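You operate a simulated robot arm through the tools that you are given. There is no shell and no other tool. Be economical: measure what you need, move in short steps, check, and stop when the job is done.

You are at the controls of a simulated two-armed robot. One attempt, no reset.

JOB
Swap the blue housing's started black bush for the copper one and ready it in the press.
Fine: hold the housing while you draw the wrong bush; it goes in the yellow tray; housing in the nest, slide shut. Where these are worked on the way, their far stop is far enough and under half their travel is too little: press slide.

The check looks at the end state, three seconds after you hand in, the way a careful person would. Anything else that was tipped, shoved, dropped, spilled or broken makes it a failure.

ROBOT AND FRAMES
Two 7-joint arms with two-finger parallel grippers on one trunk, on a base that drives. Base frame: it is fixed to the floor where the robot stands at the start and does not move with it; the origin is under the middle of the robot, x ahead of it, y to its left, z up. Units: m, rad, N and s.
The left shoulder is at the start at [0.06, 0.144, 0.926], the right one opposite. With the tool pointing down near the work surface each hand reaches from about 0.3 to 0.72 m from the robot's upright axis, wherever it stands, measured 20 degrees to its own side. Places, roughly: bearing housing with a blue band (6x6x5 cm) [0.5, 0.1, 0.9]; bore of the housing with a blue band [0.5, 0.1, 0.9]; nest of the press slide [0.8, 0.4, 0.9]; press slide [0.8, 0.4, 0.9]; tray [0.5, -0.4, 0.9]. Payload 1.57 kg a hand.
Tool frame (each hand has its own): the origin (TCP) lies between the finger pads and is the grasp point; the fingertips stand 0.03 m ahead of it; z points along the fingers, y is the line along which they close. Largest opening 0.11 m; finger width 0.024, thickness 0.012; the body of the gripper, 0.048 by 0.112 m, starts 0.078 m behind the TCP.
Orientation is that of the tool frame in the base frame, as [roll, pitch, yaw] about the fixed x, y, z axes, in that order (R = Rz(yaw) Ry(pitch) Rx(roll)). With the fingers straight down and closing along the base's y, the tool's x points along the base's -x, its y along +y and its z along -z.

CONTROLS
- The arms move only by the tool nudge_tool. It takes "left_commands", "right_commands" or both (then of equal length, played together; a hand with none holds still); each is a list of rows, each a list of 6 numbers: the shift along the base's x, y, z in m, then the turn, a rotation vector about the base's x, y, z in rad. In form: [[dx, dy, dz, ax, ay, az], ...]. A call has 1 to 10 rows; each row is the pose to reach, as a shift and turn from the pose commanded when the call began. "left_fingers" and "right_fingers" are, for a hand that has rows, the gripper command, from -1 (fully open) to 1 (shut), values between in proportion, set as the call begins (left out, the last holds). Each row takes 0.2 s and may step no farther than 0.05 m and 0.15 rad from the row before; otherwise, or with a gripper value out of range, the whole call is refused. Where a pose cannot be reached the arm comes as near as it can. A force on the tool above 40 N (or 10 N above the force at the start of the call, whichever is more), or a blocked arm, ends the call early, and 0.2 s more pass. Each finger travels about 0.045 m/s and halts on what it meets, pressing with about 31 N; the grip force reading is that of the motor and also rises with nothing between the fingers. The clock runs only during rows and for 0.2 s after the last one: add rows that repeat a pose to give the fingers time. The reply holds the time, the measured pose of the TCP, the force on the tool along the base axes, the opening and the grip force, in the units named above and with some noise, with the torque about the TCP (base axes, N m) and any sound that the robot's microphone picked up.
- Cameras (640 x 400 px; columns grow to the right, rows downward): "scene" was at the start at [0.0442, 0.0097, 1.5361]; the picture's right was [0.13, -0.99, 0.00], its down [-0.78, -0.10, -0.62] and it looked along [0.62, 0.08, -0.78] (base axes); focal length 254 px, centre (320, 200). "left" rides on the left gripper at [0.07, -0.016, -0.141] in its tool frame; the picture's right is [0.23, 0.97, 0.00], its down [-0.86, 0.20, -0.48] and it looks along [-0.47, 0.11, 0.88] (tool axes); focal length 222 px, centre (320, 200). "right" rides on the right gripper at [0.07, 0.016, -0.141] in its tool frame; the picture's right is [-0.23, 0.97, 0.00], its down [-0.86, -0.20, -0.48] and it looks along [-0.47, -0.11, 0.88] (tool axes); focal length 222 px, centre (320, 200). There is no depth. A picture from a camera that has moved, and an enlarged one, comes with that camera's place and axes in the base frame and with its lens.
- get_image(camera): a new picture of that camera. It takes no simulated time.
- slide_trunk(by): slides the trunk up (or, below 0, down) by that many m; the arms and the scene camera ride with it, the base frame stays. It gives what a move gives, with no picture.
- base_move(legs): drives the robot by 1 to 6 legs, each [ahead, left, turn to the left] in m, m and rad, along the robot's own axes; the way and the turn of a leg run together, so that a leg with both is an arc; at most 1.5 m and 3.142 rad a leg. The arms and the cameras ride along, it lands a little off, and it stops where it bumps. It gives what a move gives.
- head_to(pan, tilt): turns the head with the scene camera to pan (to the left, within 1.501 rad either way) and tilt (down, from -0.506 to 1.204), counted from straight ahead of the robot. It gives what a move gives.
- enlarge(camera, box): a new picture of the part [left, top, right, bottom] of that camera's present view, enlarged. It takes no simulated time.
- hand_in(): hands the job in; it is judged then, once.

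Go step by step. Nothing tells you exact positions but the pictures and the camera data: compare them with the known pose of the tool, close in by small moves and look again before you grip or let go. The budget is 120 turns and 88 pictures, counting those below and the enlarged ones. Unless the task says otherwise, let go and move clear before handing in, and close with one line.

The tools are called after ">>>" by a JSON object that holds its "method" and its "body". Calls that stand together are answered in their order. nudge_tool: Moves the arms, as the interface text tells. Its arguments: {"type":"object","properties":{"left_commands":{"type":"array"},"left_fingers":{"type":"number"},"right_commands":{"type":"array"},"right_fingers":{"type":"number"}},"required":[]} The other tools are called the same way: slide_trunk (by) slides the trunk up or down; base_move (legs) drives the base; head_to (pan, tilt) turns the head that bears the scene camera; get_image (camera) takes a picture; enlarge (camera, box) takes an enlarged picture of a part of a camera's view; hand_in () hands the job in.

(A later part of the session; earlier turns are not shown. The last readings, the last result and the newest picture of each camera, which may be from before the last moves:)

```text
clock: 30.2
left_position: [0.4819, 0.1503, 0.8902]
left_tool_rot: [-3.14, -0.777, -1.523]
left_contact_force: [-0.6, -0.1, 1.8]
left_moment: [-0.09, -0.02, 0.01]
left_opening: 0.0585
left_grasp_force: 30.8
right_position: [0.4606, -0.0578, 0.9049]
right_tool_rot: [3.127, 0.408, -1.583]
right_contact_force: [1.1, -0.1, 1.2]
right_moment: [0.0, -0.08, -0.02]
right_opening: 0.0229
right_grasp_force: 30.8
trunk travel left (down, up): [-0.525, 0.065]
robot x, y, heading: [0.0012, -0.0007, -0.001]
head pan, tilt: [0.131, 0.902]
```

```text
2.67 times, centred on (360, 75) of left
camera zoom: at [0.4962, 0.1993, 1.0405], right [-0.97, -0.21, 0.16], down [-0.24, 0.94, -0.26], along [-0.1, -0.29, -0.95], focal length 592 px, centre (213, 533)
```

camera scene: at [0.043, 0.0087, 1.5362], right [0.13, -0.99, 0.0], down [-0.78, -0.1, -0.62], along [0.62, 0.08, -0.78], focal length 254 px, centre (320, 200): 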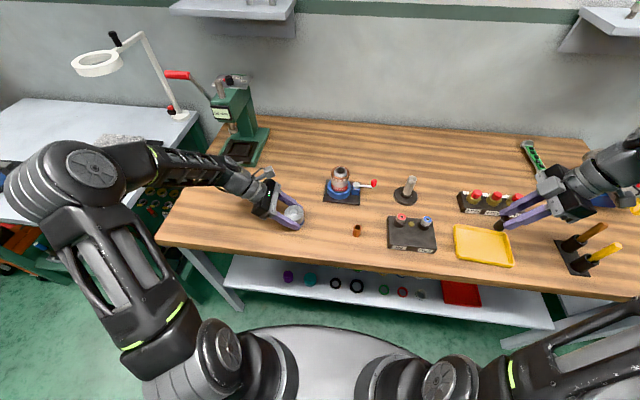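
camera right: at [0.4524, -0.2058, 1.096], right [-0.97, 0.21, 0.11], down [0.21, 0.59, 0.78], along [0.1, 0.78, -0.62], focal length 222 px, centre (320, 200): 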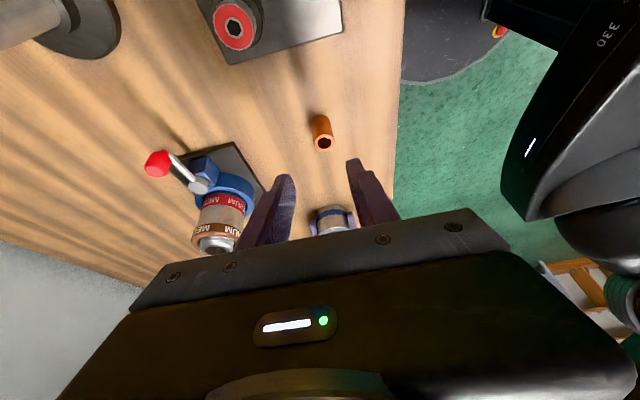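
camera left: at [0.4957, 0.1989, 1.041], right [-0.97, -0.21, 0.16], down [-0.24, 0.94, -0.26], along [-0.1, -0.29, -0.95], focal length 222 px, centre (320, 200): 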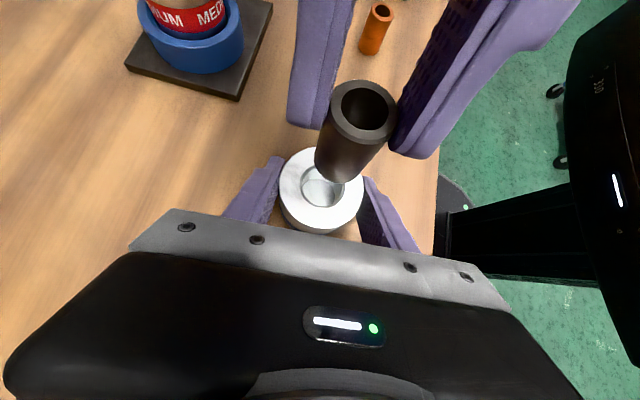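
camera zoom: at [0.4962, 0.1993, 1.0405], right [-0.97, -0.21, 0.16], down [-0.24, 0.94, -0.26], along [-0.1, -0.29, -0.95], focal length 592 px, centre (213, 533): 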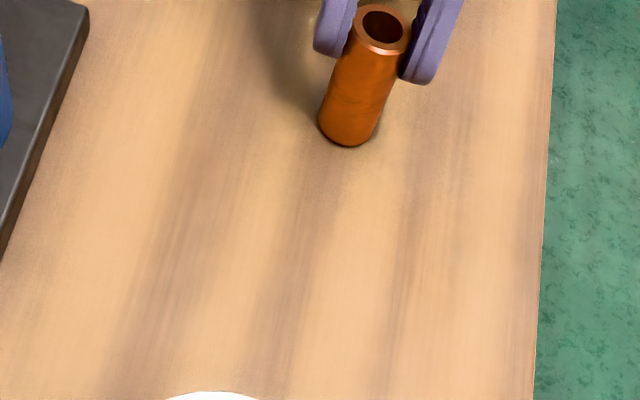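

The copper bush is held. I'll lift it and bring it to a hover over the bore, then compare the two in the left camera.

>>> {"method": "nudge_tool", "body": {"right_commands": [[0, 0, 0.04, 0, 0, 0], [0, 0.01, 0.08, 0, 0, 0], [0.005, 0.06, 0.085, 0, 0, 0], [0.01, 0.1, 0.085, 0, 0, 0], [0.015, 0.14, 0.085, 0, 0, 0], [0.02, 0.175, 0.085, 0, 0, 0], [0.021, 0.196, 0.083, 0, 0, 0], [0.021, 0.196, 0.083, 0, 0, 0]]}}

>>> {"method": "enlarge", "body": {"camera": "left", "box": [240, 80, 440, 240]}}

>>> {"method": "enlarge", "body": {"camera": "right", "box": [240, 80, 400, 240]}}

```text
refused: row 3 steps farther than a row can; nothing moved
```

```text
2.50 times, centred on (340, 160) of left
camera zoom: at [0.4962, 0.1993, 1.0405], right [-0.97, -0.21, 0.16], down [-0.24, 0.94, -0.26], along [-0.1, -0.29, -0.95], focal length 555 px, centre (270, 300)
```

zoom: 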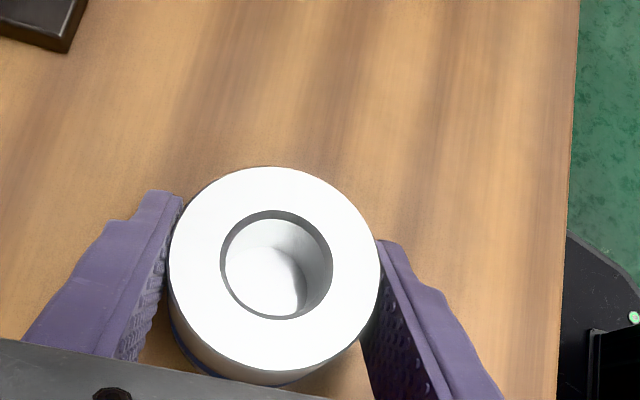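

```text
2.50 times, centred on (320, 160) of right
camera zoom: at [0.4446, -0.1768, 1.0071], right [-0.97, 0.21, 0.11], down [0.21, 0.59, 0.78], along [0.1, 0.78, -0.62], focal length 555 px, centre (320, 300)
```

zoom: 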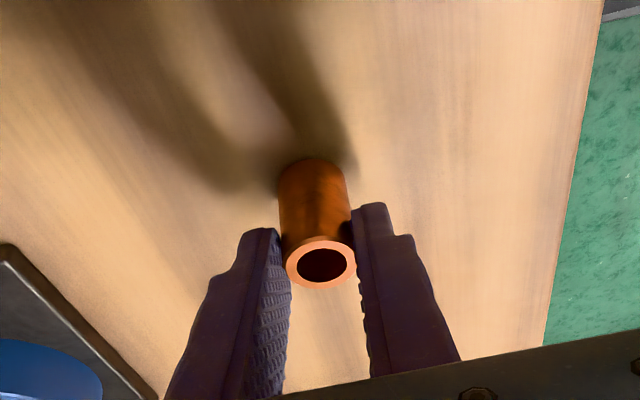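

One row was too long. I'll resend the move in shorter steps.

>>> {"method": "nudge_tool", "body": {"right_commands": [[0, 0, 0.04, 0, 0, 0], [0, 0.01, 0.08, 0, 0, 0], [0.005, 0.05, 0.085, 0, 0, 0], [0.01, 0.09, 0.085, 0, 0, 0], [0.015, 0.13, 0.085, 0, 0, 0], [0.02, 0.17, 0.085, 0, 0, 0], [0.021, 0.196, 0.083, 0, 0, 0], [0.021, 0.196, 0.083, 0, 0, 0]]}}

>>> {"method": "enlarge", "body": {"camera": "left", "box": [240, 80, 440, 240]}}

>>> {"method": "enlarge", "body": {"camera": "right", "box": [240, 80, 400, 240]}}

```text
clock: 32.0
left_position: [0.4818, 0.1492, 0.8901]
left_tool_rot: [3.141, -0.775, -1.522]
left_contact_force: [-1.0, -0.5, 2.3]
left_moment: [-0.07, -0.03, 0.0]
left_opening: 0.0588
left_grasp_force: 30.7
right_position: [0.4833, 0.1374, 0.984]
right_tool_rot: [3.124, 0.408, -1.583]
right_contact_force: [0.4, -1.1, -1.2]
right_moment: [0.01, -0.04, 0.01]
right_opening: 0.0231
right_grasp_force: 31.4
trunk travel left (down, up): [-0.525, 0.065]
robot x, y, heading: [-0.0003, -0.0015, -0.002]
head pan, tilt: [0.131, 0.902]
```

```text
2.50 times, centred on (340, 160) of left
camera zoom: at [0.4962, 0.1993, 1.0405], right [-0.97, -0.21, 0.16], down [-0.24, 0.94, -0.26], along [-0.1, -0.29, -0.95], focal length 555 px, centre (270, 300)
```

zoom: 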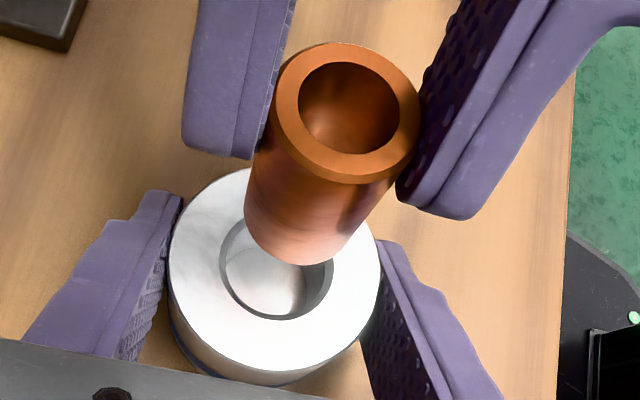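

```text
2.50 times, centred on (320, 160) of right
camera zoom: at [0.4677, 0.0184, 1.0864], right [-0.97, 0.21, 0.11], down [0.22, 0.59, 0.78], along [0.1, 0.78, -0.62], focal length 555 px, centre (320, 300)
```

zoom: 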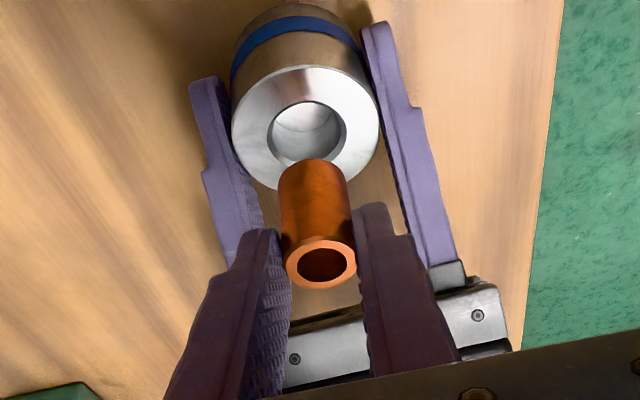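

The bush is within about 2 mm of the bore axis, and the bore has a wide lead-in. I'll shift x by −1.5 mm and lower with small steps.

>>> {"method": "nudge_tool", "body": {"right_commands": [[-0.0015, 0, -0.01, 0, 0, 0], [-0.0015, 0, -0.02, 0, 0, 0], [-0.0015, 0, -0.027, 0, 0, 0], [-0.0015, 0, -0.03, 0, 0, 0], [-0.0015, 0, -0.033, 0, 0, 0], [-0.0015, 0, -0.036, 0, 0, 0], [-0.0015, 0, -0.039, 0, 0, 0]]}}

>>> {"method": "enlarge", "body": {"camera": "left", "box": [240, 80, 440, 240]}}

>>> {"method": "enlarge", "body": {"camera": "right", "box": [240, 80, 400, 240]}}

```text
clock: 33.6
left_position: [0.4821, 0.15, 0.8897]
left_tool_rot: [3.141, -0.775, -1.525]
left_contact_force: [-1.9, -0.4, 2.4]
left_moment: [-0.03, -0.22, -0.04]
left_opening: 0.0588
left_grasp_force: 31.5
right_position: [0.4807, 0.1363, 0.9486]
right_tool_rot: [3.125, 0.409, -1.582]
right_contact_force: [2.7, 0.7, -0.8]
right_moment: [0.05, -0.11, -0.02]
right_opening: 0.0232
right_grasp_force: 31.1
trunk travel left (down, up): [-0.525, 0.065]
robot x, y, heading: [0.0017, -0.0008, 0.004]
head pan, tilt: [0.131, 0.902]
```

```text
2.50 times, centred on (340, 160) of left
camera zoom: at [0.4963, 0.1993, 1.0405], right [-0.97, -0.21, 0.16], down [-0.24, 0.94, -0.26], along [-0.1, -0.29, -0.95], focal length 555 px, centre (270, 300)
```

zoom: 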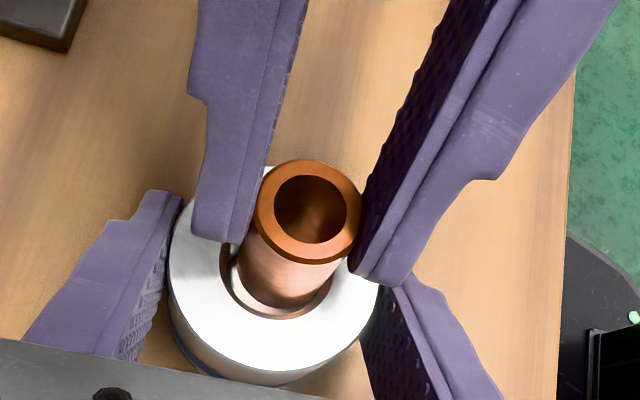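

```text
2.50 times, centred on (320, 160) of right
camera zoom: at [0.4652, 0.0185, 1.0509], right [-0.97, 0.21, 0.1], down [0.21, 0.59, 0.78], along [0.11, 0.78, -0.62], focal length 555 px, centre (320, 300)
```

zoom: 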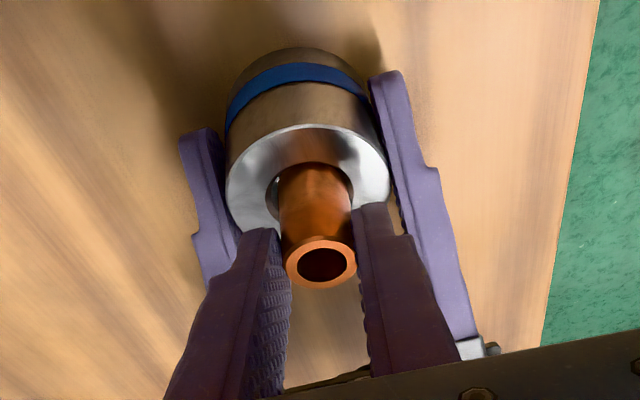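

The bush is in the lead-in and leaning to the −x side. I'll centre by +1.2 mm in x and continue down gently.

>>> {"method": "nudge_tool", "body": {"right_commands": [[0.0012, 0, 0, 0, 0, 0], [0.0012, 0.0005, -0.002, 0, 0, 0], [0.0012, 0.0005, -0.004, 0, 0, 0], [0.0012, 0.0005, -0.006, 0, 0, 0], [0.0012, 0.0005, -0.008, 0, 0, 0], [0.0012, 0.0005, -0.008, 0, 0, 0]]}}

>>> {"method": "enlarge", "body": {"camera": "left", "box": [240, 80, 440, 240]}}

>>> {"method": "enlarge", "body": {"camera": "right", "box": [240, 80, 400, 240]}}

```text
clock: 35.0
left_position: [0.481, 0.1496, 0.89]
left_tool_rot: [-3.141, -0.775, -1.522]
left_contact_force: [-1.5, -4.6, -5.1]
left_moment: [0.1, -0.29, 0.08]
left_opening: 0.0586
left_grasp_force: 31.4
right_position: [0.4817, 0.1375, 0.9408]
right_tool_rot: [3.128, 0.412, -1.583]
right_contact_force: [4.6, 4.9, 20.2]
right_moment: [0.43, -0.22, -0.07]
right_opening: 0.023
right_grasp_force: 31.2
trunk travel left (down, up): [-0.525, 0.065]
robot x, y, heading: [-0.0, 0.0032, 0.004]
head pan, tilt: [0.131, 0.902]
```

```text
2.50 times, centred on (340, 160) of left
camera zoom: at [0.4958, 0.1991, 1.0405], right [-0.97, -0.21, 0.16], down [-0.24, 0.94, -0.26], along [-0.1, -0.29, -0.95], focal length 555 px, centre (270, 300)
```

zoom: 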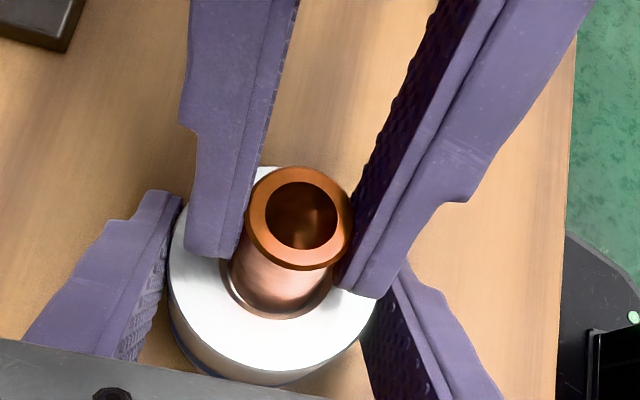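

```text
2.50 times, centred on (320, 160) of right
camera zoom: at [0.4659, 0.019, 1.0427], right [-0.97, 0.21, 0.1], down [0.21, 0.59, 0.78], along [0.11, 0.78, -0.62], focal length 555 px, centre (320, 300)
```

zoom: 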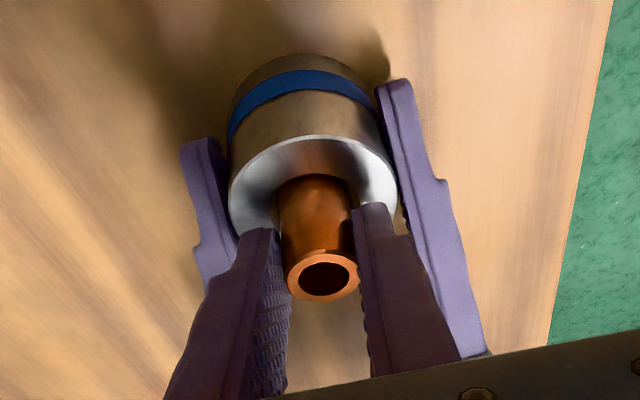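

Contact came at 20 N with the bush about 10 mm down, which is how the black one sat. I'll press slightly more to see whether it seats further.

>>> {"method": "nudge_tool", "body": {"right_commands": [[0, 0, -0.002, 0, 0, 0], [0, 0, -0.004, 0, 0, 0], [0, 0, -0.004, 0, 0, 0]]}}

>>> {"method": "enlarge", "body": {"camera": "left", "box": [240, 80, 440, 240]}}

```text
clock: 35.8
left_position: [0.482, 0.1501, 0.8896]
left_tool_rot: [-3.141, -0.776, -1.524]
left_contact_force: [-2.3, -4.3, -7.4]
left_moment: [0.04, -0.22, -0.04]
left_opening: 0.0584
left_grasp_force: 31.4
right_position: [0.481, 0.1374, 0.9342]
right_tool_rot: [3.127, 0.411, -1.584]
right_contact_force: [4.1, 2.5, 20.2]
right_moment: [0.35, -0.17, -0.03]
right_opening: 0.0232
right_grasp_force: 31.7
trunk travel left (down, up): [-0.525, 0.065]
robot x, y, heading: [0.0008, 0.0013, 0.0]
head pan, tilt: [0.131, 0.902]
```

```text
2.50 times, centred on (340, 160) of left
camera zoom: at [0.4958, 0.199, 1.0405], right [-0.97, -0.21, 0.16], down [-0.24, 0.94, -0.26], along [-0.1, -0.29, -0.95], focal length 555 px, centre (270, 300)
```

zoom: 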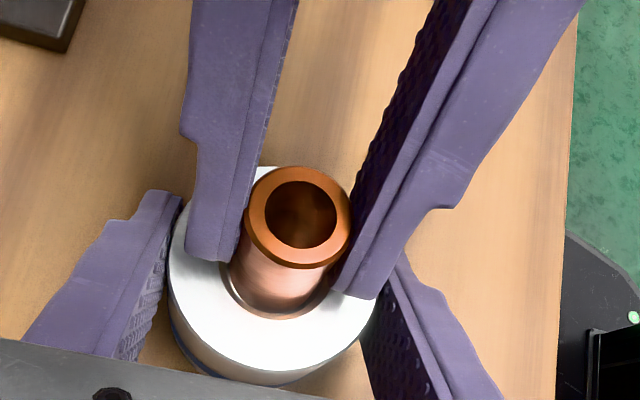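

It is at its stop: the fingers slid but the bush didn't move. I'll open slightly and withdraw along the tool axis.

>>> {"method": "nudge_tool", "body": {"right_commands": [[0, 0, 0.001, 0, 0, 0], [0, 0, 0.002, 0, 0, 0]], "right_fingers": 0.48}}

>>> {"method": "nudge_tool", "body": {"right_commands": [[0, -0.006, 0.014, 0, 0, 0], [0, -0.014, 0.034, 0, 0, 0], [0, -0.034, 0.07, 0, 0, 0], [0, -0.06, 0.1, 0, 0, 0]]}}

>>> {"method": "enlarge", "body": {"camera": "left", "box": [240, 80, 440, 240]}}

>>> {"method": "enlarge", "body": {"camera": "right", "box": [240, 40, 400, 240]}}

```text
clock: 36.4
left_position: [0.4819, 0.1495, 0.8899]
left_tool_rot: [-3.14, -0.774, -1.524]
left_contact_force: [0.5, 1.1, -0.1]
left_moment: [-0.01, 0.05, -0.02]
left_opening: 0.0585
left_grasp_force: 30.6
right_position: [0.4808, 0.1362, 0.9368]
right_tool_rot: [3.122, 0.407, -1.586]
right_contact_force: [-0.6, 0.2, -0.2]
right_moment: [0.01, -0.01, -0.02]
right_opening: 0.0287
right_grasp_force: 0.2
trunk travel left (down, up): [-0.525, 0.065]
robot x, y, heading: [-0.0014, -0.0003, -0.006]
head pan, tilt: [0.131, 0.902]
```

```text
clock: 37.4
left_position: [0.4815, 0.1493, 0.8901]
left_tool_rot: [3.14, -0.775, -1.522]
left_contact_force: [-0.7, 0.0, 2.2]
left_moment: [0.05, -0.11, 0.03]
left_opening: 0.0588
left_grasp_force: 31.0
right_position: [0.4795, 0.0739, 1.0394]
right_tool_rot: [3.123, 0.409, -1.583]
right_contact_force: [-0.5, 0.2, -0.1]
right_moment: [0.01, 0.0, -0.01]
right_opening: 0.0288
right_grasp_force: 0.0
trunk travel left (down, up): [-0.525, 0.065]
robot x, y, heading: [0.0026, 0.0006, -0.001]
head pan, tilt: [0.131, 0.902]
```

```text
2.50 times, centred on (340, 160) of left
camera zoom: at [0.4959, 0.199, 1.0405], right [-0.97, -0.21, 0.16], down [-0.24, 0.94, -0.26], along [-0.1, -0.29, -0.95], focal length 555 px, centre (270, 300)
```

zoom: 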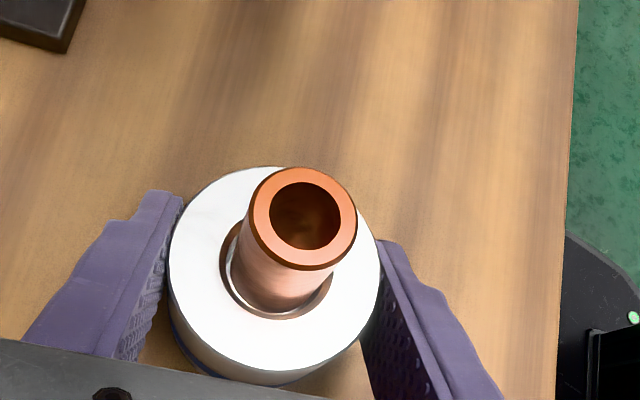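

```text
2.00 times, centred on (320, 140) of right
camera zoom: at [0.4647, -0.0434, 1.1408], right [-0.97, 0.21, 0.11], down [0.21, 0.59, 0.78], along [0.1, 0.78, -0.62], focal length 444 px, centre (320, 320)
```

zoom: 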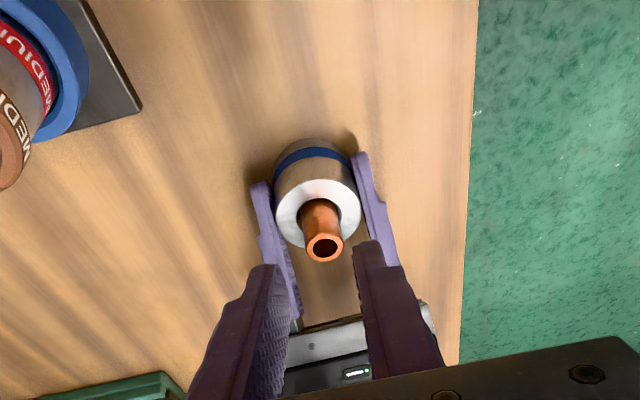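

The copper bush is started in the bore and upright. I'll park the right hand high and turn the head to study the press.

>>> {"method": "nudge_tool", "body": {"right_commands": [[-0.01, -0.05, 0.02, 0, 0, 0], [-0.02, -0.1, 0.04, 0, 0, 0], [-0.03, -0.15, 0.06, 0, 0, 0], [-0.04, -0.2, 0.07, 0, 0, 0], [-0.06, -0.24, 0.08, 0, 0, 0], [-0.08, -0.28, 0.09, 0, 0, 0]]}}

>>> {"method": "head_to", "body": {"pan": 0.5, "tilt": 0.7}}

>>> {"method": "get_image", "body": {"camera": "scene"}}

>>> {"method": "enlarge", "body": {"camera": "scene", "box": [250, 110, 410, 230]}}

```text
refused: row 1 steps farther than a row can; nothing moved
```

```text
clock: 38.2
left_position: [0.4812, 0.1485, 0.8886]
left_tool_rot: [3.141, -0.774, -1.523]
left_contact_force: [-2.1, -1.5, 1.1]
left_moment: [-0.06, -0.04, -0.02]
left_opening: 0.0587
left_grasp_force: 31.3
right_position: [0.4799, 0.0755, 1.0388]
right_tool_rot: [3.123, 0.408, -1.583]
right_contact_force: [-1.0, 0.4, 0.4]
right_moment: [0.0, 0.0, 0.04]
right_opening: 0.0289
right_grasp_force: 0.1
trunk travel left (down, up): [-0.525, 0.065]
robot x, y, heading: [-0.0019, 0.0022, 0.003]
head pan, tilt: [0.499, 0.7]
```

```text
43 pictures are left
camera scene: at [0.0438, 0.0402, 1.5523], right [0.48, -0.88, 0.0], down [-0.57, -0.31, -0.76], along [0.67, 0.37, -0.64], focal length 254 px, centre (320, 200)
```

scene: 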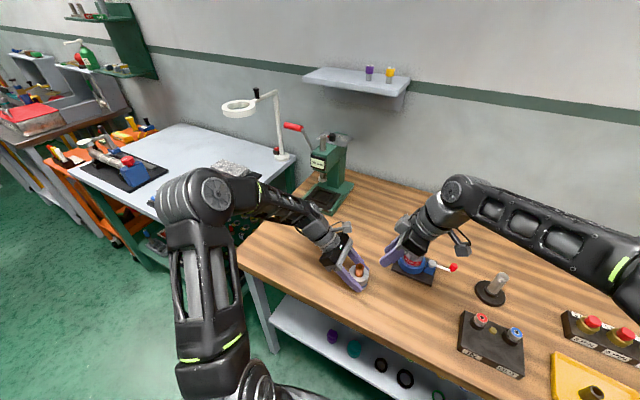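

```text
3.33 times, centred on (330, 170) of scene
camera zoom: at [0.0438, 0.0402, 1.5523], right [0.48, -0.88, 0.0], down [-0.57, -0.31, -0.76], along [0.67, 0.37, -0.64], focal length 846 px, centre (287, 300)
```

zoom: 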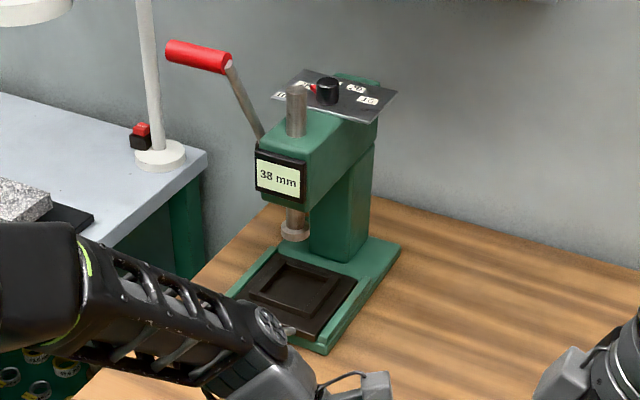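

The press slide looks shut right now (nest under the ram, handle toward me), so it must be pulled open first. I'll park the right hand high and release the housing with the left.

>>> {"method": "nudge_tool", "body": {"right_commands": [[-0.01, -0.035, 0.02, 0, 0, 0], [-0.02, -0.07, 0.04, 0, 0, 0], [-0.03, -0.11, 0.05, 0, 0, 0], [-0.04, -0.15, 0.06, 0, 0, 0], [-0.06, -0.19, 0.06, 0, 0, 0], [-0.08, -0.23, 0.06, 0, 0, 0], [-0.08, -0.27, 0.06, 0, 0, 0]]}}

>>> {"method": "nudge_tool", "body": {"left_commands": [[0, 0, 0, 0, 0, 0], [0, 0, 0, 0, 0, 0], [0, 0, 0, 0, 0, 0], [0, 0, 0, 0, 0, 0]], "left_fingers": -0.8}}

>>> {"method": "nudge_tool", "body": {"left_commands": [[0, 0.02, 0.02, 0, 0, 0], [0, 0.05, 0.05, 0, 0, 0], [0, 0.08, 0.085, 0, 0, 0], [0, 0.11, 0.12, 0, 0, 0], [0, 0.13, 0.16, 0, 0, 0]]}}

>>> {"method": "get_image", "body": {"camera": "left"}}

```text
clock: 39.8
left_position: [0.4805, 0.1496, 0.8903]
left_tool_rot: [3.141, -0.775, -1.524]
left_contact_force: [-0.3, -0.7, 1.3]
left_moment: [-0.06, -0.06, 0.02]
left_opening: 0.0583
left_grasp_force: 31.1
right_position: [0.4016, -0.1931, 1.1001]
right_tool_rot: [3.124, 0.41, -1.584]
right_contact_force: [0.5, -0.3, 0.0]
right_moment: [0.02, -0.02, 0.02]
right_opening: 0.0286
right_grasp_force: 0.1
trunk travel left (down, up): [-0.525, 0.065]
robot x, y, heading: [-0.0043, 0.0002, -0.003]
head pan, tilt: [0.499, 0.7]
```

```text
clock: 40.8
left_position: [0.482, 0.1492, 0.8902]
left_tool_rot: [3.141, -0.776, -1.523]
left_contact_force: [-0.6, 0.2, 0.4]
left_moment: [-0.03, 0.04, 0.01]
left_opening: 0.0987
left_grasp_force: 0.2
right_position: [0.4019, -0.1922, 1.0997]
right_tool_rot: [3.125, 0.408, -1.583]
right_contact_force: [-0.5, -0.6, 0.2]
right_moment: [-0.05, -0.04, 0.01]
right_opening: 0.0285
right_grasp_force: 0.1
trunk travel left (down, up): [-0.525, 0.065]
robot x, y, heading: [-0.0022, 0.0022, -0.001]
head pan, tilt: [0.499, 0.7]
```

```text
clock: 42.0
left_position: [0.4827, 0.2818, 1.0494]
left_tool_rot: [-3.141, -0.776, -1.521]
left_contact_force: [0.5, 0.7, -0.4]
left_moment: [-0.01, 0.01, 0.04]
left_opening: 0.0986
left_grasp_force: 0.1
right_position: [0.4017, -0.1912, 1.1009]
right_tool_rot: [3.126, 0.409, -1.582]
right_contact_force: [-0.4, 0.9, 0.8]
right_moment: [-0.06, -0.02, -0.01]
right_opening: 0.0283
right_grasp_force: 0.0
trunk travel left (down, up): [-0.525, 0.065]
robot x, y, heading: [0.0022, 0.0031, 0.001]
head pan, tilt: [0.499, 0.7]
```

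```text
41 pictures are left
camera left: at [0.4965, 0.3314, 1.1989], right [-0.96, -0.21, 0.16], down [-0.24, 0.93, -0.26], along [-0.09, -0.29, -0.95], focal length 222 px, centre (320, 200)
```

left: 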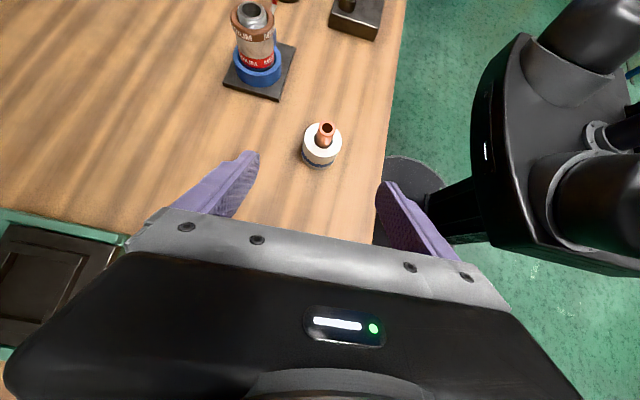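

The housing with its bush stands free on the table. I'll bring the left hand back to vertical and drive left and slightly forward to reach the press.

>>> {"method": "nudge_tool", "body": {"left_commands": [[0, 0.01, 0.01, 0.14, 0, 0], [0, 0.02, 0.02, 0.28, 0, 0], [0, 0.03, 0.03, 0.42, 0, 0], [0, 0.03, 0.03, 0.56, 0, 0], [0, 0.03, 0.03, 0.7, 0, 0], [0, 0.03, 0.03, 0.775, 0, 0], [0, 0.03, 0.03, 0.775, 0, 0]]}}

>>> {"method": "base_move", "body": {"legs": [[0, 0.22, 0], [0.025, 0, 0]]}}

>>> {"method": "get_image", "body": {"camera": "left"}}

>>> {"method": "get_image", "body": {"camera": "scene"}}

```text
clock: 43.6
left_position: [0.482, 0.3095, 1.0804]
left_tool_rot: [-3.11, 0.0, -1.538]
left_contact_force: [-0.2, 0.0, -0.3]
left_moment: [0.01, 0.0, -0.01]
left_opening: 0.0993
left_grasp_force: 0.0
right_position: [0.4015, -0.1934, 1.1007]
right_tool_rot: [3.124, 0.409, -1.582]
right_contact_force: [0.6, 1.7, -0.1]
right_moment: [0.01, 0.02, -0.01]
right_opening: 0.0286
right_grasp_force: 0.0
trunk travel left (down, up): [-0.525, 0.065]
robot x, y, heading: [0.0017, -0.0023, -0.003]
head pan, tilt: [0.499, 0.7]
```

```text
clock: 45.7
left_position: [0.5058, 0.5306, 1.0804]
left_tool_rot: [-3.11, 0.0, -1.533]
left_contact_force: [-0.2, 0.1, -0.9]
left_moment: [0.01, 0.02, -0.03]
left_opening: 0.0989
left_grasp_force: 0.2
right_position: [0.4284, 0.0276, 1.1006]
right_tool_rot: [3.121, 0.409, -1.581]
right_contact_force: [1.2, -0.5, -0.2]
right_moment: [0.02, 0.06, 0.03]
right_opening: 0.0287
right_grasp_force: 0.0
trunk travel left (down, up): [-0.525, 0.065]
robot x, y, heading: [0.0248, 0.2208, 0.003]
head pan, tilt: [0.499, 0.7]
```

```text
40 pictures are left
camera left: at [0.5222, 0.4612, 1.2213], right [-0.96, -0.26, -0.03], down [-0.25, 0.85, 0.47], along [-0.1, 0.46, -0.88], focal length 222 px, centre (320, 200)
```

left: 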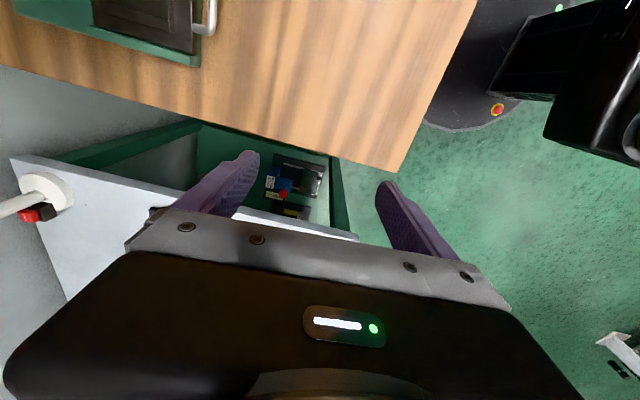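

```text
39 pictures are left
camera scene: at [0.0708, 0.2596, 1.5523], right [0.48, -0.88, 0.0], down [-0.57, -0.31, -0.76], along [0.67, 0.37, -0.65], focal length 254 px, centre (320, 200)
```

scene: 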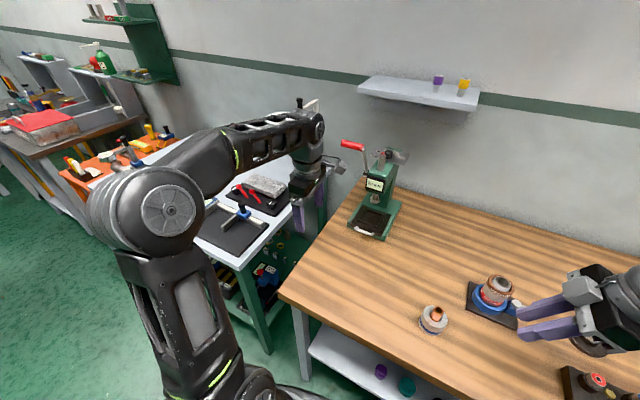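

The drive landed well. I'll zoom in on the press.

>>> {"method": "enlarge", "body": {"camera": "scene", "box": [330, 130, 430, 250]}}

```text
3.33 times, centred on (380, 190) of scene
camera zoom: at [0.0708, 0.2596, 1.5523], right [0.48, -0.88, 0.0], down [-0.57, -0.31, -0.76], along [0.67, 0.37, -0.65], focal length 846 px, centre (120, 233)
```

zoom: 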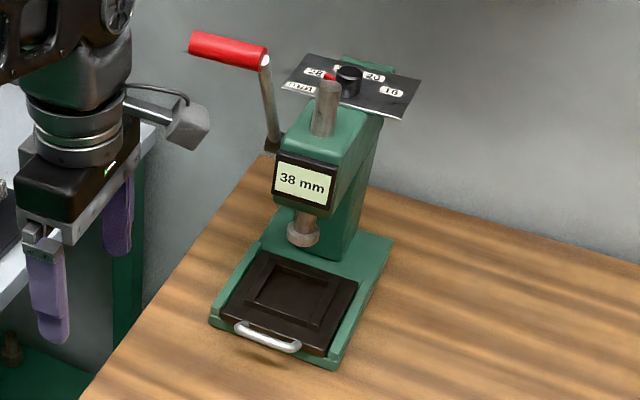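

The slide appears to be shut under the ram. I'll return the left hand to closing along y and pitch it forward, so it can pinch the handle loop from both sides without touching the press head.

>>> {"method": "nudge_tool", "body": {"left_commands": [[0, -0.01, 0, 0, 0, -0.145], [0, -0.02, 0, 0, 0, -0.29], [0, -0.03, 0, 0, 0, -0.435], [0, -0.04, 0, 0, 0, -0.58], [0, -0.05, 0, 0, 0, -0.725], [0, -0.06, 0, 0, 0, -0.87], [0, -0.07, 0, 0, 0, -1.015], [0, -0.08, 0, 0, 0, -1.16], [0, -0.09, 0, 0, 0, -1.305], [0, -0.1, 0, 0, 0, -1.45]]}}

>>> {"method": "nudge_tool", "body": {"left_commands": [[0, 0, 0, 0, 0, -0.145], [0, 0, 0, 0, 0, -0.153], [0, 0, 0, 0, 0, -0.153]]}}

>>> {"method": "nudge_tool", "body": {"left_commands": [[0, 0, -0.02, 0, -0.12, 0], [0, 0, -0.04, 0, -0.24, 0], [0, 0, -0.06, 0, -0.36, 0], [0, 0, -0.06, 0, -0.48, 0], [0, 0, -0.06, 0, -0.6, 0], [0, 0, -0.06, 0, -0.7, 0], [0, 0, -0.06, 0, -0.7, 0]]}}

>>> {"method": "get_image", "body": {"camera": "left"}}

```text
clock: 47.9
left_position: [0.5062, 0.4294, 1.0824]
left_tool_rot: [-3.11, -0.002, -2.987]
left_contact_force: [-0.6, 0.0, 0.8]
left_moment: [0.01, 0.0, -0.02]
left_opening: 0.0991
left_grasp_force: 0.0
right_position: [0.4274, 0.0269, 1.1001]
right_tool_rot: [3.122, 0.408, -1.579]
right_contact_force: [0.4, 0.0, 0.2]
right_moment: [-0.02, 0.03, 0.04]
right_opening: 0.0285
right_grasp_force: 0.1
trunk travel left (down, up): [-0.525, 0.065]
robot x, y, heading: [0.0236, 0.2162, 0.007]
head pan, tilt: [0.499, 0.7]
```

```text
clock: 48.7
left_position: [0.5056, 0.4297, 1.0795]
left_tool_rot: [-3.109, -0.001, -3.137]
left_contact_force: [1.3, 0.1, 0.1]
left_moment: [0.02, -0.04, 0.0]
left_opening: 0.0992
left_grasp_force: 0.0
right_position: [0.4261, 0.0284, 1.1001]
right_tool_rot: [3.125, 0.408, -1.58]
right_contact_force: [-0.2, -0.8, 0.4]
right_moment: [-0.02, -0.01, -0.02]
right_opening: 0.0286
right_grasp_force: 0.0
trunk travel left (down, up): [-0.525, 0.065]
robot x, y, heading: [0.0261, 0.2203, 0.001]
head pan, tilt: [0.499, 0.7]
```

```text
clock: 50.3
left_position: [0.5047, 0.4307, 1.0202]
left_tool_rot: [-3.106, 0.699, -3.136]
left_contact_force: [0.1, -0.7, -0.4]
left_moment: [0.02, 0.01, -0.01]
left_opening: 0.0988
left_grasp_force: 0.0
right_position: [0.4263, 0.0274, 1.0993]
right_tool_rot: [3.124, 0.407, -1.58]
right_contact_force: [0.4, -1.3, 0.6]
right_moment: [0.01, -0.02, 0.02]
right_opening: 0.0286
right_grasp_force: 0.1
trunk travel left (down, up): [-0.525, 0.065]
robot x, y, heading: [0.0261, 0.2186, 0.001]
head pan, tilt: [0.499, 0.7]
```

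```text
37 pictures are left
camera left: at [0.3614, 0.4186, 1.0838], right [-0.16, 0.97, -0.17], down [0.35, 0.22, 0.91], along [0.92, 0.08, -0.37], focal length 222 px, centre (320, 200)
```

left: 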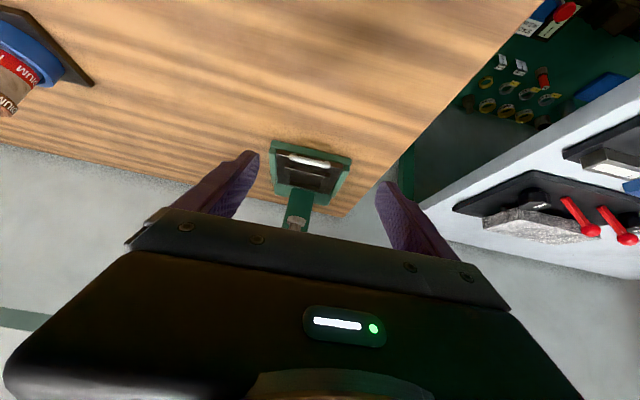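

The handle loop lies along y, about 7 cm wide, centred near y = 0.418 and x ≈ 0.69. I'll move in closer in front of it.

>>> {"method": "nudge_tool", "body": {"left_commands": [[0.04, -0.004, -0.02, 0, 0, 0], [0.08, -0.008, -0.04, 0, 0, 0], [0.11, -0.012, -0.07, 0, 0, 0], [0.12, -0.013, -0.09, 0, 0, 0], [0.12, -0.013, -0.09, 0, 0, 0]]}}

>>> {"method": "enlarge", "body": {"camera": "left", "box": [220, 60, 440, 240]}}

>>> {"method": "enlarge", "body": {"camera": "scene", "box": [310, 130, 430, 250]}}

```text
clock: 51.5
left_position: [0.6234, 0.4206, 0.9273]
left_tool_rot: [-3.108, 0.7, -3.135]
left_contact_force: [-1.3, -0.2, 0.2]
left_moment: [0.0, -0.04, 0.01]
left_opening: 0.0991
left_grasp_force: 0.0
right_position: [0.4263, 0.0279, 1.0994]
right_tool_rot: [3.124, 0.409, -1.579]
right_contact_force: [0.0, 0.9, -0.4]
right_moment: [0.01, -0.01, -0.01]
right_opening: 0.0286
right_grasp_force: 0.1
trunk travel left (down, up): [-0.525, 0.065]
robot x, y, heading: [0.027, 0.2191, 0.006]
head pan, tilt: [0.499, 0.7]
```

```text
2.22 times, centred on (330, 150) of left
camera zoom: at [0.4805, 0.4087, 0.9917], right [-0.16, 0.97, -0.17], down [0.35, 0.22, 0.91], along [0.92, 0.08, -0.37], focal length 494 px, centre (298, 311)
```

zoom: 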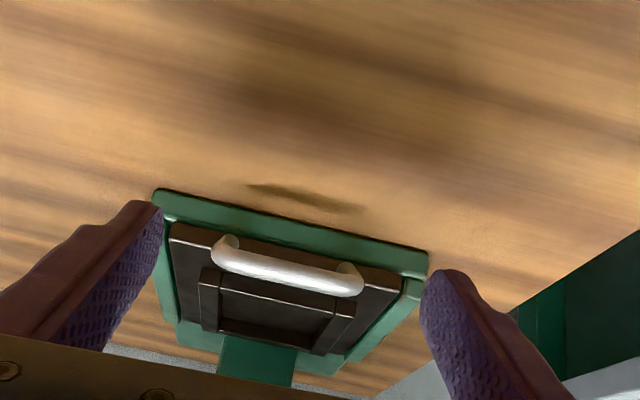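

```text
3.33 times, centred on (370, 190) of scene
camera zoom: at [0.0685, 0.2592, 1.5524], right [0.48, -0.88, 0.0], down [-0.56, -0.31, -0.76], along [0.67, 0.37, -0.64], focal length 846 px, centre (153, 233)
```

zoom: 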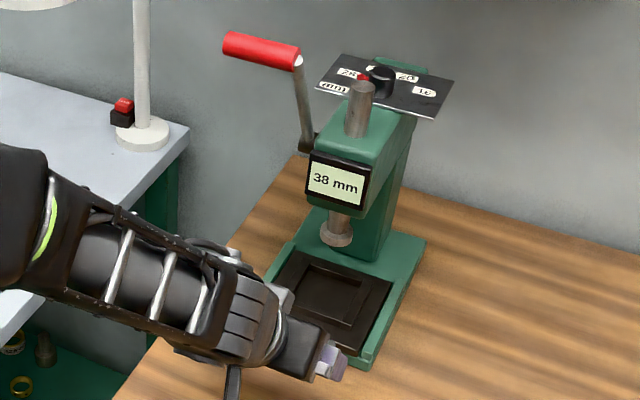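

The handle bar projects forward and up, to about (0.671, 0.418, 0.897). I'll move the fingers to either side of it.

>>> {"method": "nudge_tool", "body": {"left_commands": [[0.015, -0.001, -0.012, 0, 0, 0], [0.03, -0.0025, -0.024, 0, 0, 0], [0.045, -0.0025, -0.032, 0, 0, 0], [0.045, -0.0025, -0.032, 0, 0, 0]]}}

>>> {"method": "enlarge", "body": {"camera": "left", "box": [220, 60, 440, 240]}}

```text
clock: 52.5
left_position: [0.6693, 0.4156, 0.8958]
left_tool_rot: [-3.108, 0.7, -3.137]
left_contact_force: [0.6, 0.1, -0.4]
left_moment: [-0.02, -0.03, 0.0]
left_opening: 0.0991
left_grasp_force: 0.1
right_position: [0.4274, 0.0266, 1.1005]
right_tool_rot: [3.125, 0.408, -1.58]
right_contact_force: [-0.2, 0.5, -0.4]
right_moment: [-0.01, 0.0, 0.02]
right_opening: 0.0285
right_grasp_force: 0.0
trunk travel left (down, up): [-0.525, 0.065]
robot x, y, heading: [0.0255, 0.221, 0.001]
head pan, tilt: [0.499, 0.7]
```

```text
2.22 times, centred on (330, 150) of left
camera zoom: at [0.5258, 0.404, 0.9614], right [-0.16, 0.97, -0.17], down [0.35, 0.22, 0.91], along [0.92, 0.08, -0.37], focal length 494 px, centre (298, 311)
```

zoom: 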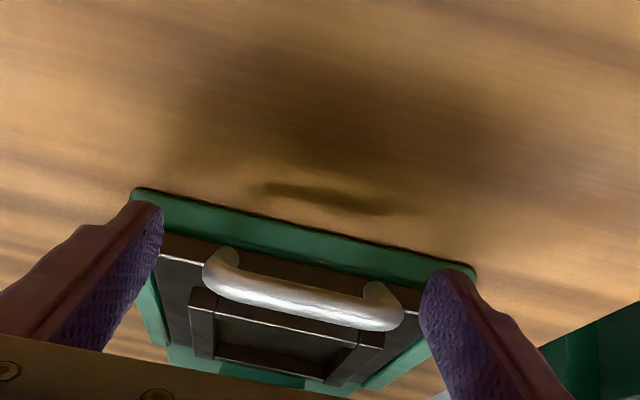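

The bar sits between the pads at the grasp point. I'll close on it.

>>> {"method": "nudge_tool", "body": {"left_commands": [[0, 0.001, 0, 0, 0, 0], [0, 0.001, 0, 0, 0, 0], [0, 0.001, 0, 0, 0, 0], [0, 0.001, 0, 0, 0, 0]], "left_fingers": 1}}

>>> {"method": "enlarge", "body": {"camera": "left", "box": [220, 60, 440, 240]}}

```text
clock: 53.5
left_position: [0.6713, 0.4198, 0.8975]
left_tool_rot: [-3.106, 0.699, -3.135]
left_contact_force: [1.2, 8.5, 0.1]
left_moment: [0.43, -0.04, 0.46]
left_opening: 0.0692
left_grasp_force: 33.8
right_position: [0.4262, 0.0274, 1.1006]
right_tool_rot: [3.122, 0.408, -1.579]
right_contact_force: [0.8, -0.6, 0.7]
right_moment: [-0.01, 0.02, 0.0]
right_opening: 0.0288
right_grasp_force: 0.1
trunk travel left (down, up): [-0.525, 0.065]
robot x, y, heading: [0.0218, 0.2173, 0.002]
head pan, tilt: [0.499, 0.7]
```

```text
2.22 times, centred on (330, 150) of left
camera zoom: at [0.5261, 0.4068, 0.961], right [-0.16, 0.97, -0.17], down [0.35, 0.22, 0.91], along [0.92, 0.09, -0.37], focal length 494 px, centre (298, 311)
```

zoom: 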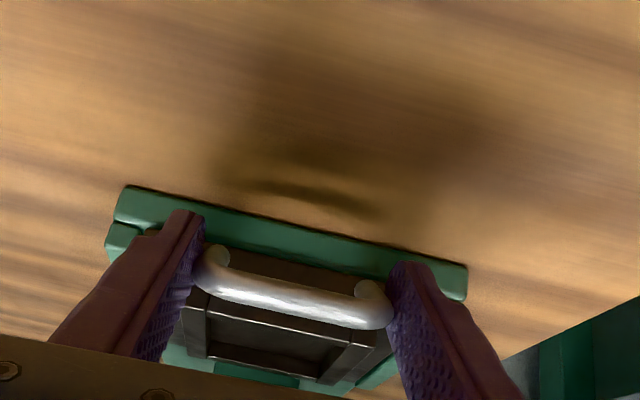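

The handle is gripped (opening 0.069). I'll pull it straight toward me in small steps.

>>> {"method": "nudge_tool", "body": {"left_commands": [[-0.008, 0.0025, 0, 0, 0, 0], [-0.018, 0.0025, 0, 0, 0, 0], [-0.028, 0.0025, 0, 0, 0, 0], [-0.038, 0.0025, 0, 0, 0, 0], [-0.05, 0.0025, 0, 0, 0, 0], [-0.05, 0.0025, 0, 0, 0, 0]]}}

>>> {"method": "enlarge", "body": {"camera": "scene", "box": [310, 130, 430, 250]}}

```text
clock: 54.9
left_position: [0.6192, 0.4199, 0.8975]
left_tool_rot: [-3.106, 0.694, -3.134]
left_contact_force: [-2.4, 9.0, -15.6]
left_moment: [0.56, 0.37, 0.33]
left_opening: 0.069
left_grasp_force: 45.1
right_position: [0.4265, 0.0278, 1.0999]
right_tool_rot: [3.125, 0.408, -1.582]
right_contact_force: [0.2, -0.3, 0.7]
right_moment: [0.0, 0.0, 0.01]
right_opening: 0.0284
right_grasp_force: 0.1
trunk travel left (down, up): [-0.525, 0.065]
robot x, y, heading: [0.0259, 0.2164, 0.005]
head pan, tilt: [0.499, 0.7]
```

```text
3.33 times, centred on (370, 190) of scene
camera zoom: at [0.0699, 0.2609, 1.5521], right [0.48, -0.88, 0.0], down [-0.57, -0.31, -0.76], along [0.67, 0.37, -0.65], focal length 846 px, centre (153, 233)
```

zoom: 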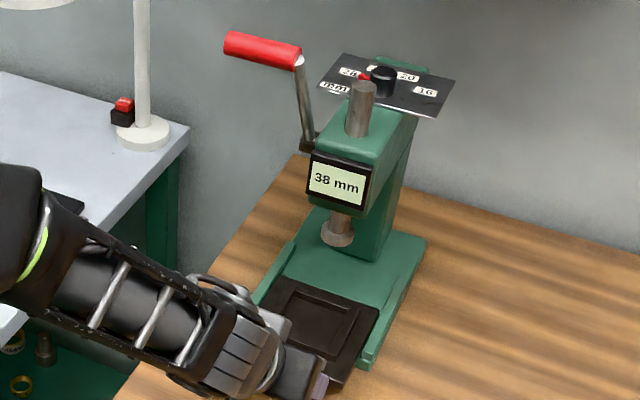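

The slide is coming out. I'll keep pulling toward its stop.

>>> {"method": "nudge_tool", "body": {"left_commands": [[-0.012, 0.001, -0.001, 0, 0, 0], [-0.024, 0.001, -0.001, 0, 0, 0], [-0.036, 0.001, -0.001, 0, 0, 0], [-0.048, 0.001, -0.001, 0, 0, 0], [-0.06, 0.001, -0.001, 0, 0, 0], [-0.06, 0.001, -0.001, 0, 0, 0]]}}

>>> {"method": "enlarge", "body": {"camera": "scene", "box": [310, 130, 430, 250]}}

```text
clock: 56.3
left_position: [0.5597, 0.4199, 0.8965]
left_tool_rot: [-3.105, 0.7, -3.136]
left_contact_force: [-0.4, 8.4, -2.9]
left_moment: [-0.24, 0.0, 0.36]
left_opening: 0.0689
left_grasp_force: 45.3
right_position: [0.4266, 0.0282, 1.0998]
right_tool_rot: [3.124, 0.408, -1.581]
right_contact_force: [-0.7, 0.2, 0.1]
right_moment: [0.01, -0.01, 0.01]
right_opening: 0.0283
right_grasp_force: 0.0
trunk travel left (down, up): [-0.525, 0.065]
robot x, y, heading: [0.0245, 0.2194, 0.008]
head pan, tilt: [0.499, 0.7]
```

```text
3.33 times, centred on (370, 190) of scene
camera zoom: at [0.0688, 0.2604, 1.5524], right [0.48, -0.88, 0.0], down [-0.56, -0.31, -0.76], along [0.67, 0.37, -0.64], focal length 846 px, centre (153, 233)
```

zoom: 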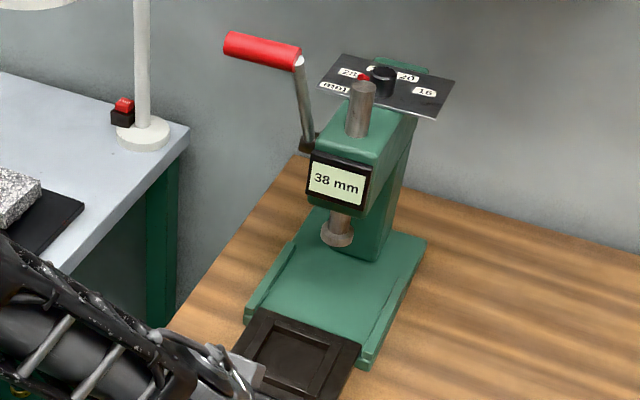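

>>> {"method": "nudge_tool", "body": {"left_commands": [[-0.008, 0, 0, 0, 0, 0], [-0.016, 0, 0, 0, 0, 0], [-0.024, 0, 0, 0, 0, 0]]}}

>>> {"method": "enlarge", "body": {"camera": "left", "box": [220, 60, 440, 240]}}

```text
clock: 57.1
left_position: [0.5394, 0.4196, 0.8962]
left_tool_rot: [-3.106, 0.7, -3.138]
left_contact_force: [18.4, 4.3, -8.7]
left_moment: [-0.14, 0.0, -0.07]
left_opening: 0.0689
left_grasp_force: 45.1
right_position: [0.4284, 0.0275, 1.1002]
right_tool_rot: [3.122, 0.408, -1.581]
right_contact_force: [-0.1, -0.2, -0.2]
right_moment: [0.02, 0.04, -0.01]
right_opening: 0.0284
right_grasp_force: 0.1
trunk travel left (down, up): [-0.525, 0.065]
robot x, y, heading: [0.0257, 0.2173, 0.004]
head pan, tilt: [0.499, 0.7]
```

```text
2.22 times, centred on (330, 150) of left
camera zoom: at [0.3956, 0.4079, 0.9614], right [-0.15, 0.97, -0.17], down [0.35, 0.22, 0.91], along [0.92, 0.08, -0.37], focal length 494 px, centre (298, 311)
```

zoom: 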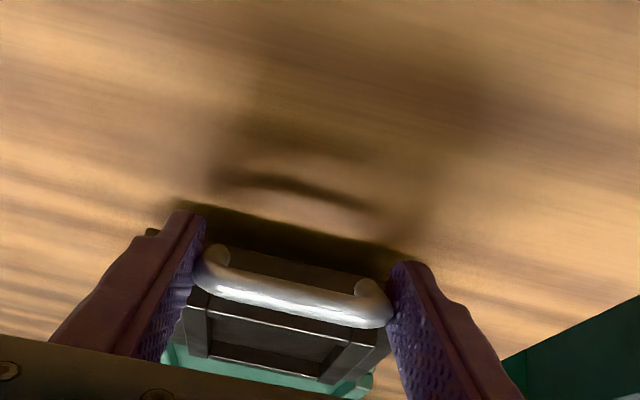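

The slide reached its far stop, about 0.13 m of travel, so the nest is now near (0.654, 0.418). I'll let go of the handle and back away.

>>> {"method": "nudge_tool", "body": {"left_commands": [[0.004, 0, 0, 0, 0, 0], [0.004, 0, 0, 0, 0, 0], [0.004, 0, 0, 0, 0, 0], [0.004, 0, 0, 0, 0, 0]], "left_fingers": -0.8}}

>>> {"method": "nudge_tool", "body": {"left_commands": [[-0.025, 0, 0.03, 0, 0, 0], [-0.05, 0, 0.06, 0, 0, 0], [-0.06, -0.02, 0.1, 0, 0.1, 0], [-0.06, -0.05, 0.13, 0, 0.2, 0], [-0.06, -0.09, 0.15, 0, 0.3, 0], [-0.06, -0.13, 0.15, 0, 0.35, 0], [-0.06, -0.17, 0.15, 0, 0.35, 0], [-0.05, -0.21, 0.15, 0, 0.35, 0], [-0.05, -0.25, 0.15, 0, 0.35, 0], [-0.05, -0.27, 0.14, 0, 0.35, 0]]}}

>>> {"method": "get_image", "body": {"camera": "left"}}

```text
clock: 58.1
left_position: [0.5401, 0.4197, 0.8967]
left_tool_rot: [-3.107, 0.7, -3.136]
left_contact_force: [-0.1, 0.0, 0.0]
left_moment: [-0.03, -0.03, -0.01]
left_opening: 0.0991
left_grasp_force: 0.0
right_position: [0.4254, 0.0271, 1.0999]
right_tool_rot: [3.124, 0.409, -1.581]
right_contact_force: [0.1, -0.2, -0.5]
right_moment: [0.02, 0.02, 0.0]
right_opening: 0.0286
right_grasp_force: 0.1
trunk travel left (down, up): [-0.525, 0.065]
robot x, y, heading: [0.0209, 0.222, 0.002]
head pan, tilt: [0.499, 0.7]
```

```text
clock: 60.3
left_position: [0.4911, 0.1484, 1.0366]
left_tool_rot: [-3.108, 0.35, -3.136]
left_contact_force: [-0.5, -0.2, 0.0]
left_moment: [-0.01, 0.01, 0.01]
left_opening: 0.099
left_grasp_force: 0.0
right_position: [0.427, 0.027, 1.1]
right_tool_rot: [3.126, 0.409, -1.58]
right_contact_force: [-0.2, -0.4, -0.2]
right_moment: [0.03, 0.0, 0.0]
right_opening: 0.0286
right_grasp_force: 0.0
trunk travel left (down, up): [-0.525, 0.065]
robot x, y, heading: [0.0248, 0.2167, 0.004]
head pan, tilt: [0.499, 0.7]
```

```text
29 pictures are left
camera left: at [0.378, 0.1357, 1.1466], right [-0.21, 0.97, -0.11], down [0.64, 0.22, 0.74], along [0.74, 0.08, -0.67], focal length 222 px, centre (320, 200)
```

left: 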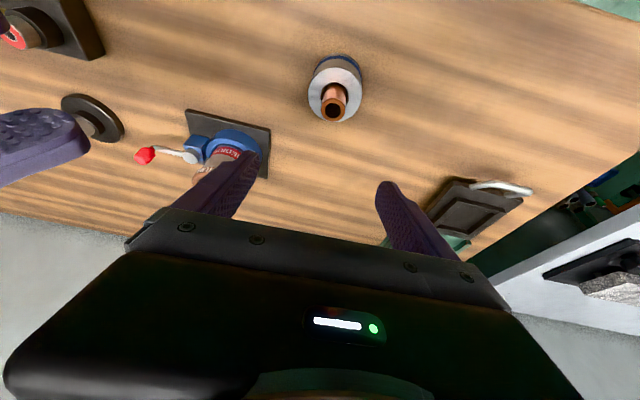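

The housing is at about (0.480, 0.147). I'll move the right hand further away and bring the left down around the housing with a mild forward tilt.

>>> {"method": "nudge_tool", "body": {"left_commands": [[-0.015, 0, -0.01, 0.01, 0, 0], [-0.03, 0, -0.03, 0.02, 0, 0], [-0.037, -0.001, -0.062, 0.032, 0, 0], [-0.03, -0.001, -0.085, 0.032, 0, 0], [-0.022, -0.001, -0.108, 0.032, 0, 0], [-0.022, -0.001, -0.108, 0.032, 0, 0]], "right_commands": [[0, -0.03, 0, 0, 0, 0], [0, -0.06, 0, 0, 0, 0], [0, -0.09, 0, 0, 0, 0], [0, -0.12, 0, 0, 0, 0], [0, -0.12, 0, 0, 0, 0], [0, -0.12, 0, 0, 0, 0]]}}

>>> {"method": "enlarge", "body": {"camera": "left", "box": [200, 60, 440, 220]}}

```text
clock: 61.7
left_position: [0.4678, 0.1462, 0.9305]
left_tool_rot: [3.141, 0.351, 3.134]
left_contact_force: [0.0, -0.3, -0.1]
left_moment: [0.02, 0.05, -0.02]
left_opening: 0.0989
left_grasp_force: 0.1
right_position: [0.4261, -0.0838, 1.0815]
right_tool_rot: [3.129, 0.408, -1.579]
right_contact_force: [-0.3, 0.8, -0.9]
right_moment: [-0.01, -0.01, -0.01]
right_opening: 0.0286
right_grasp_force: 0.0
right hand out of reach, approached as far as the arm can: row 3, 4, 5, 6
trunk travel left (down, up): [-0.525, 0.065]
robot x, y, heading: [0.0226, 0.2212, 0.007]
head pan, tilt: [0.499, 0.7]
```

```text
2.50 times, centred on (320, 140) of left
camera zoom: at [0.3552, 0.1305, 1.0394], right [-0.21, 0.98, -0.08], down [0.64, 0.2, 0.74], along [0.74, 0.1, -0.67], focal length 555 px, centre (320, 350)
```

zoom: 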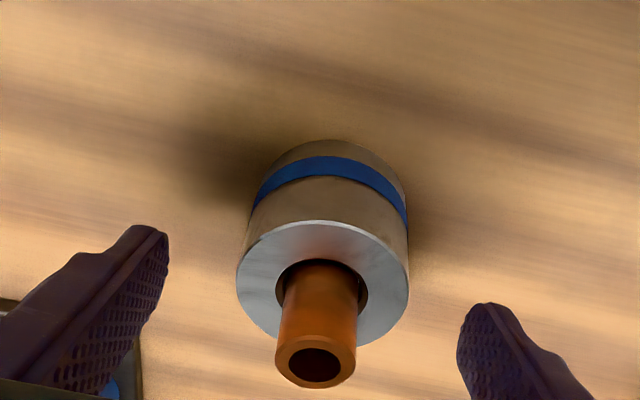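

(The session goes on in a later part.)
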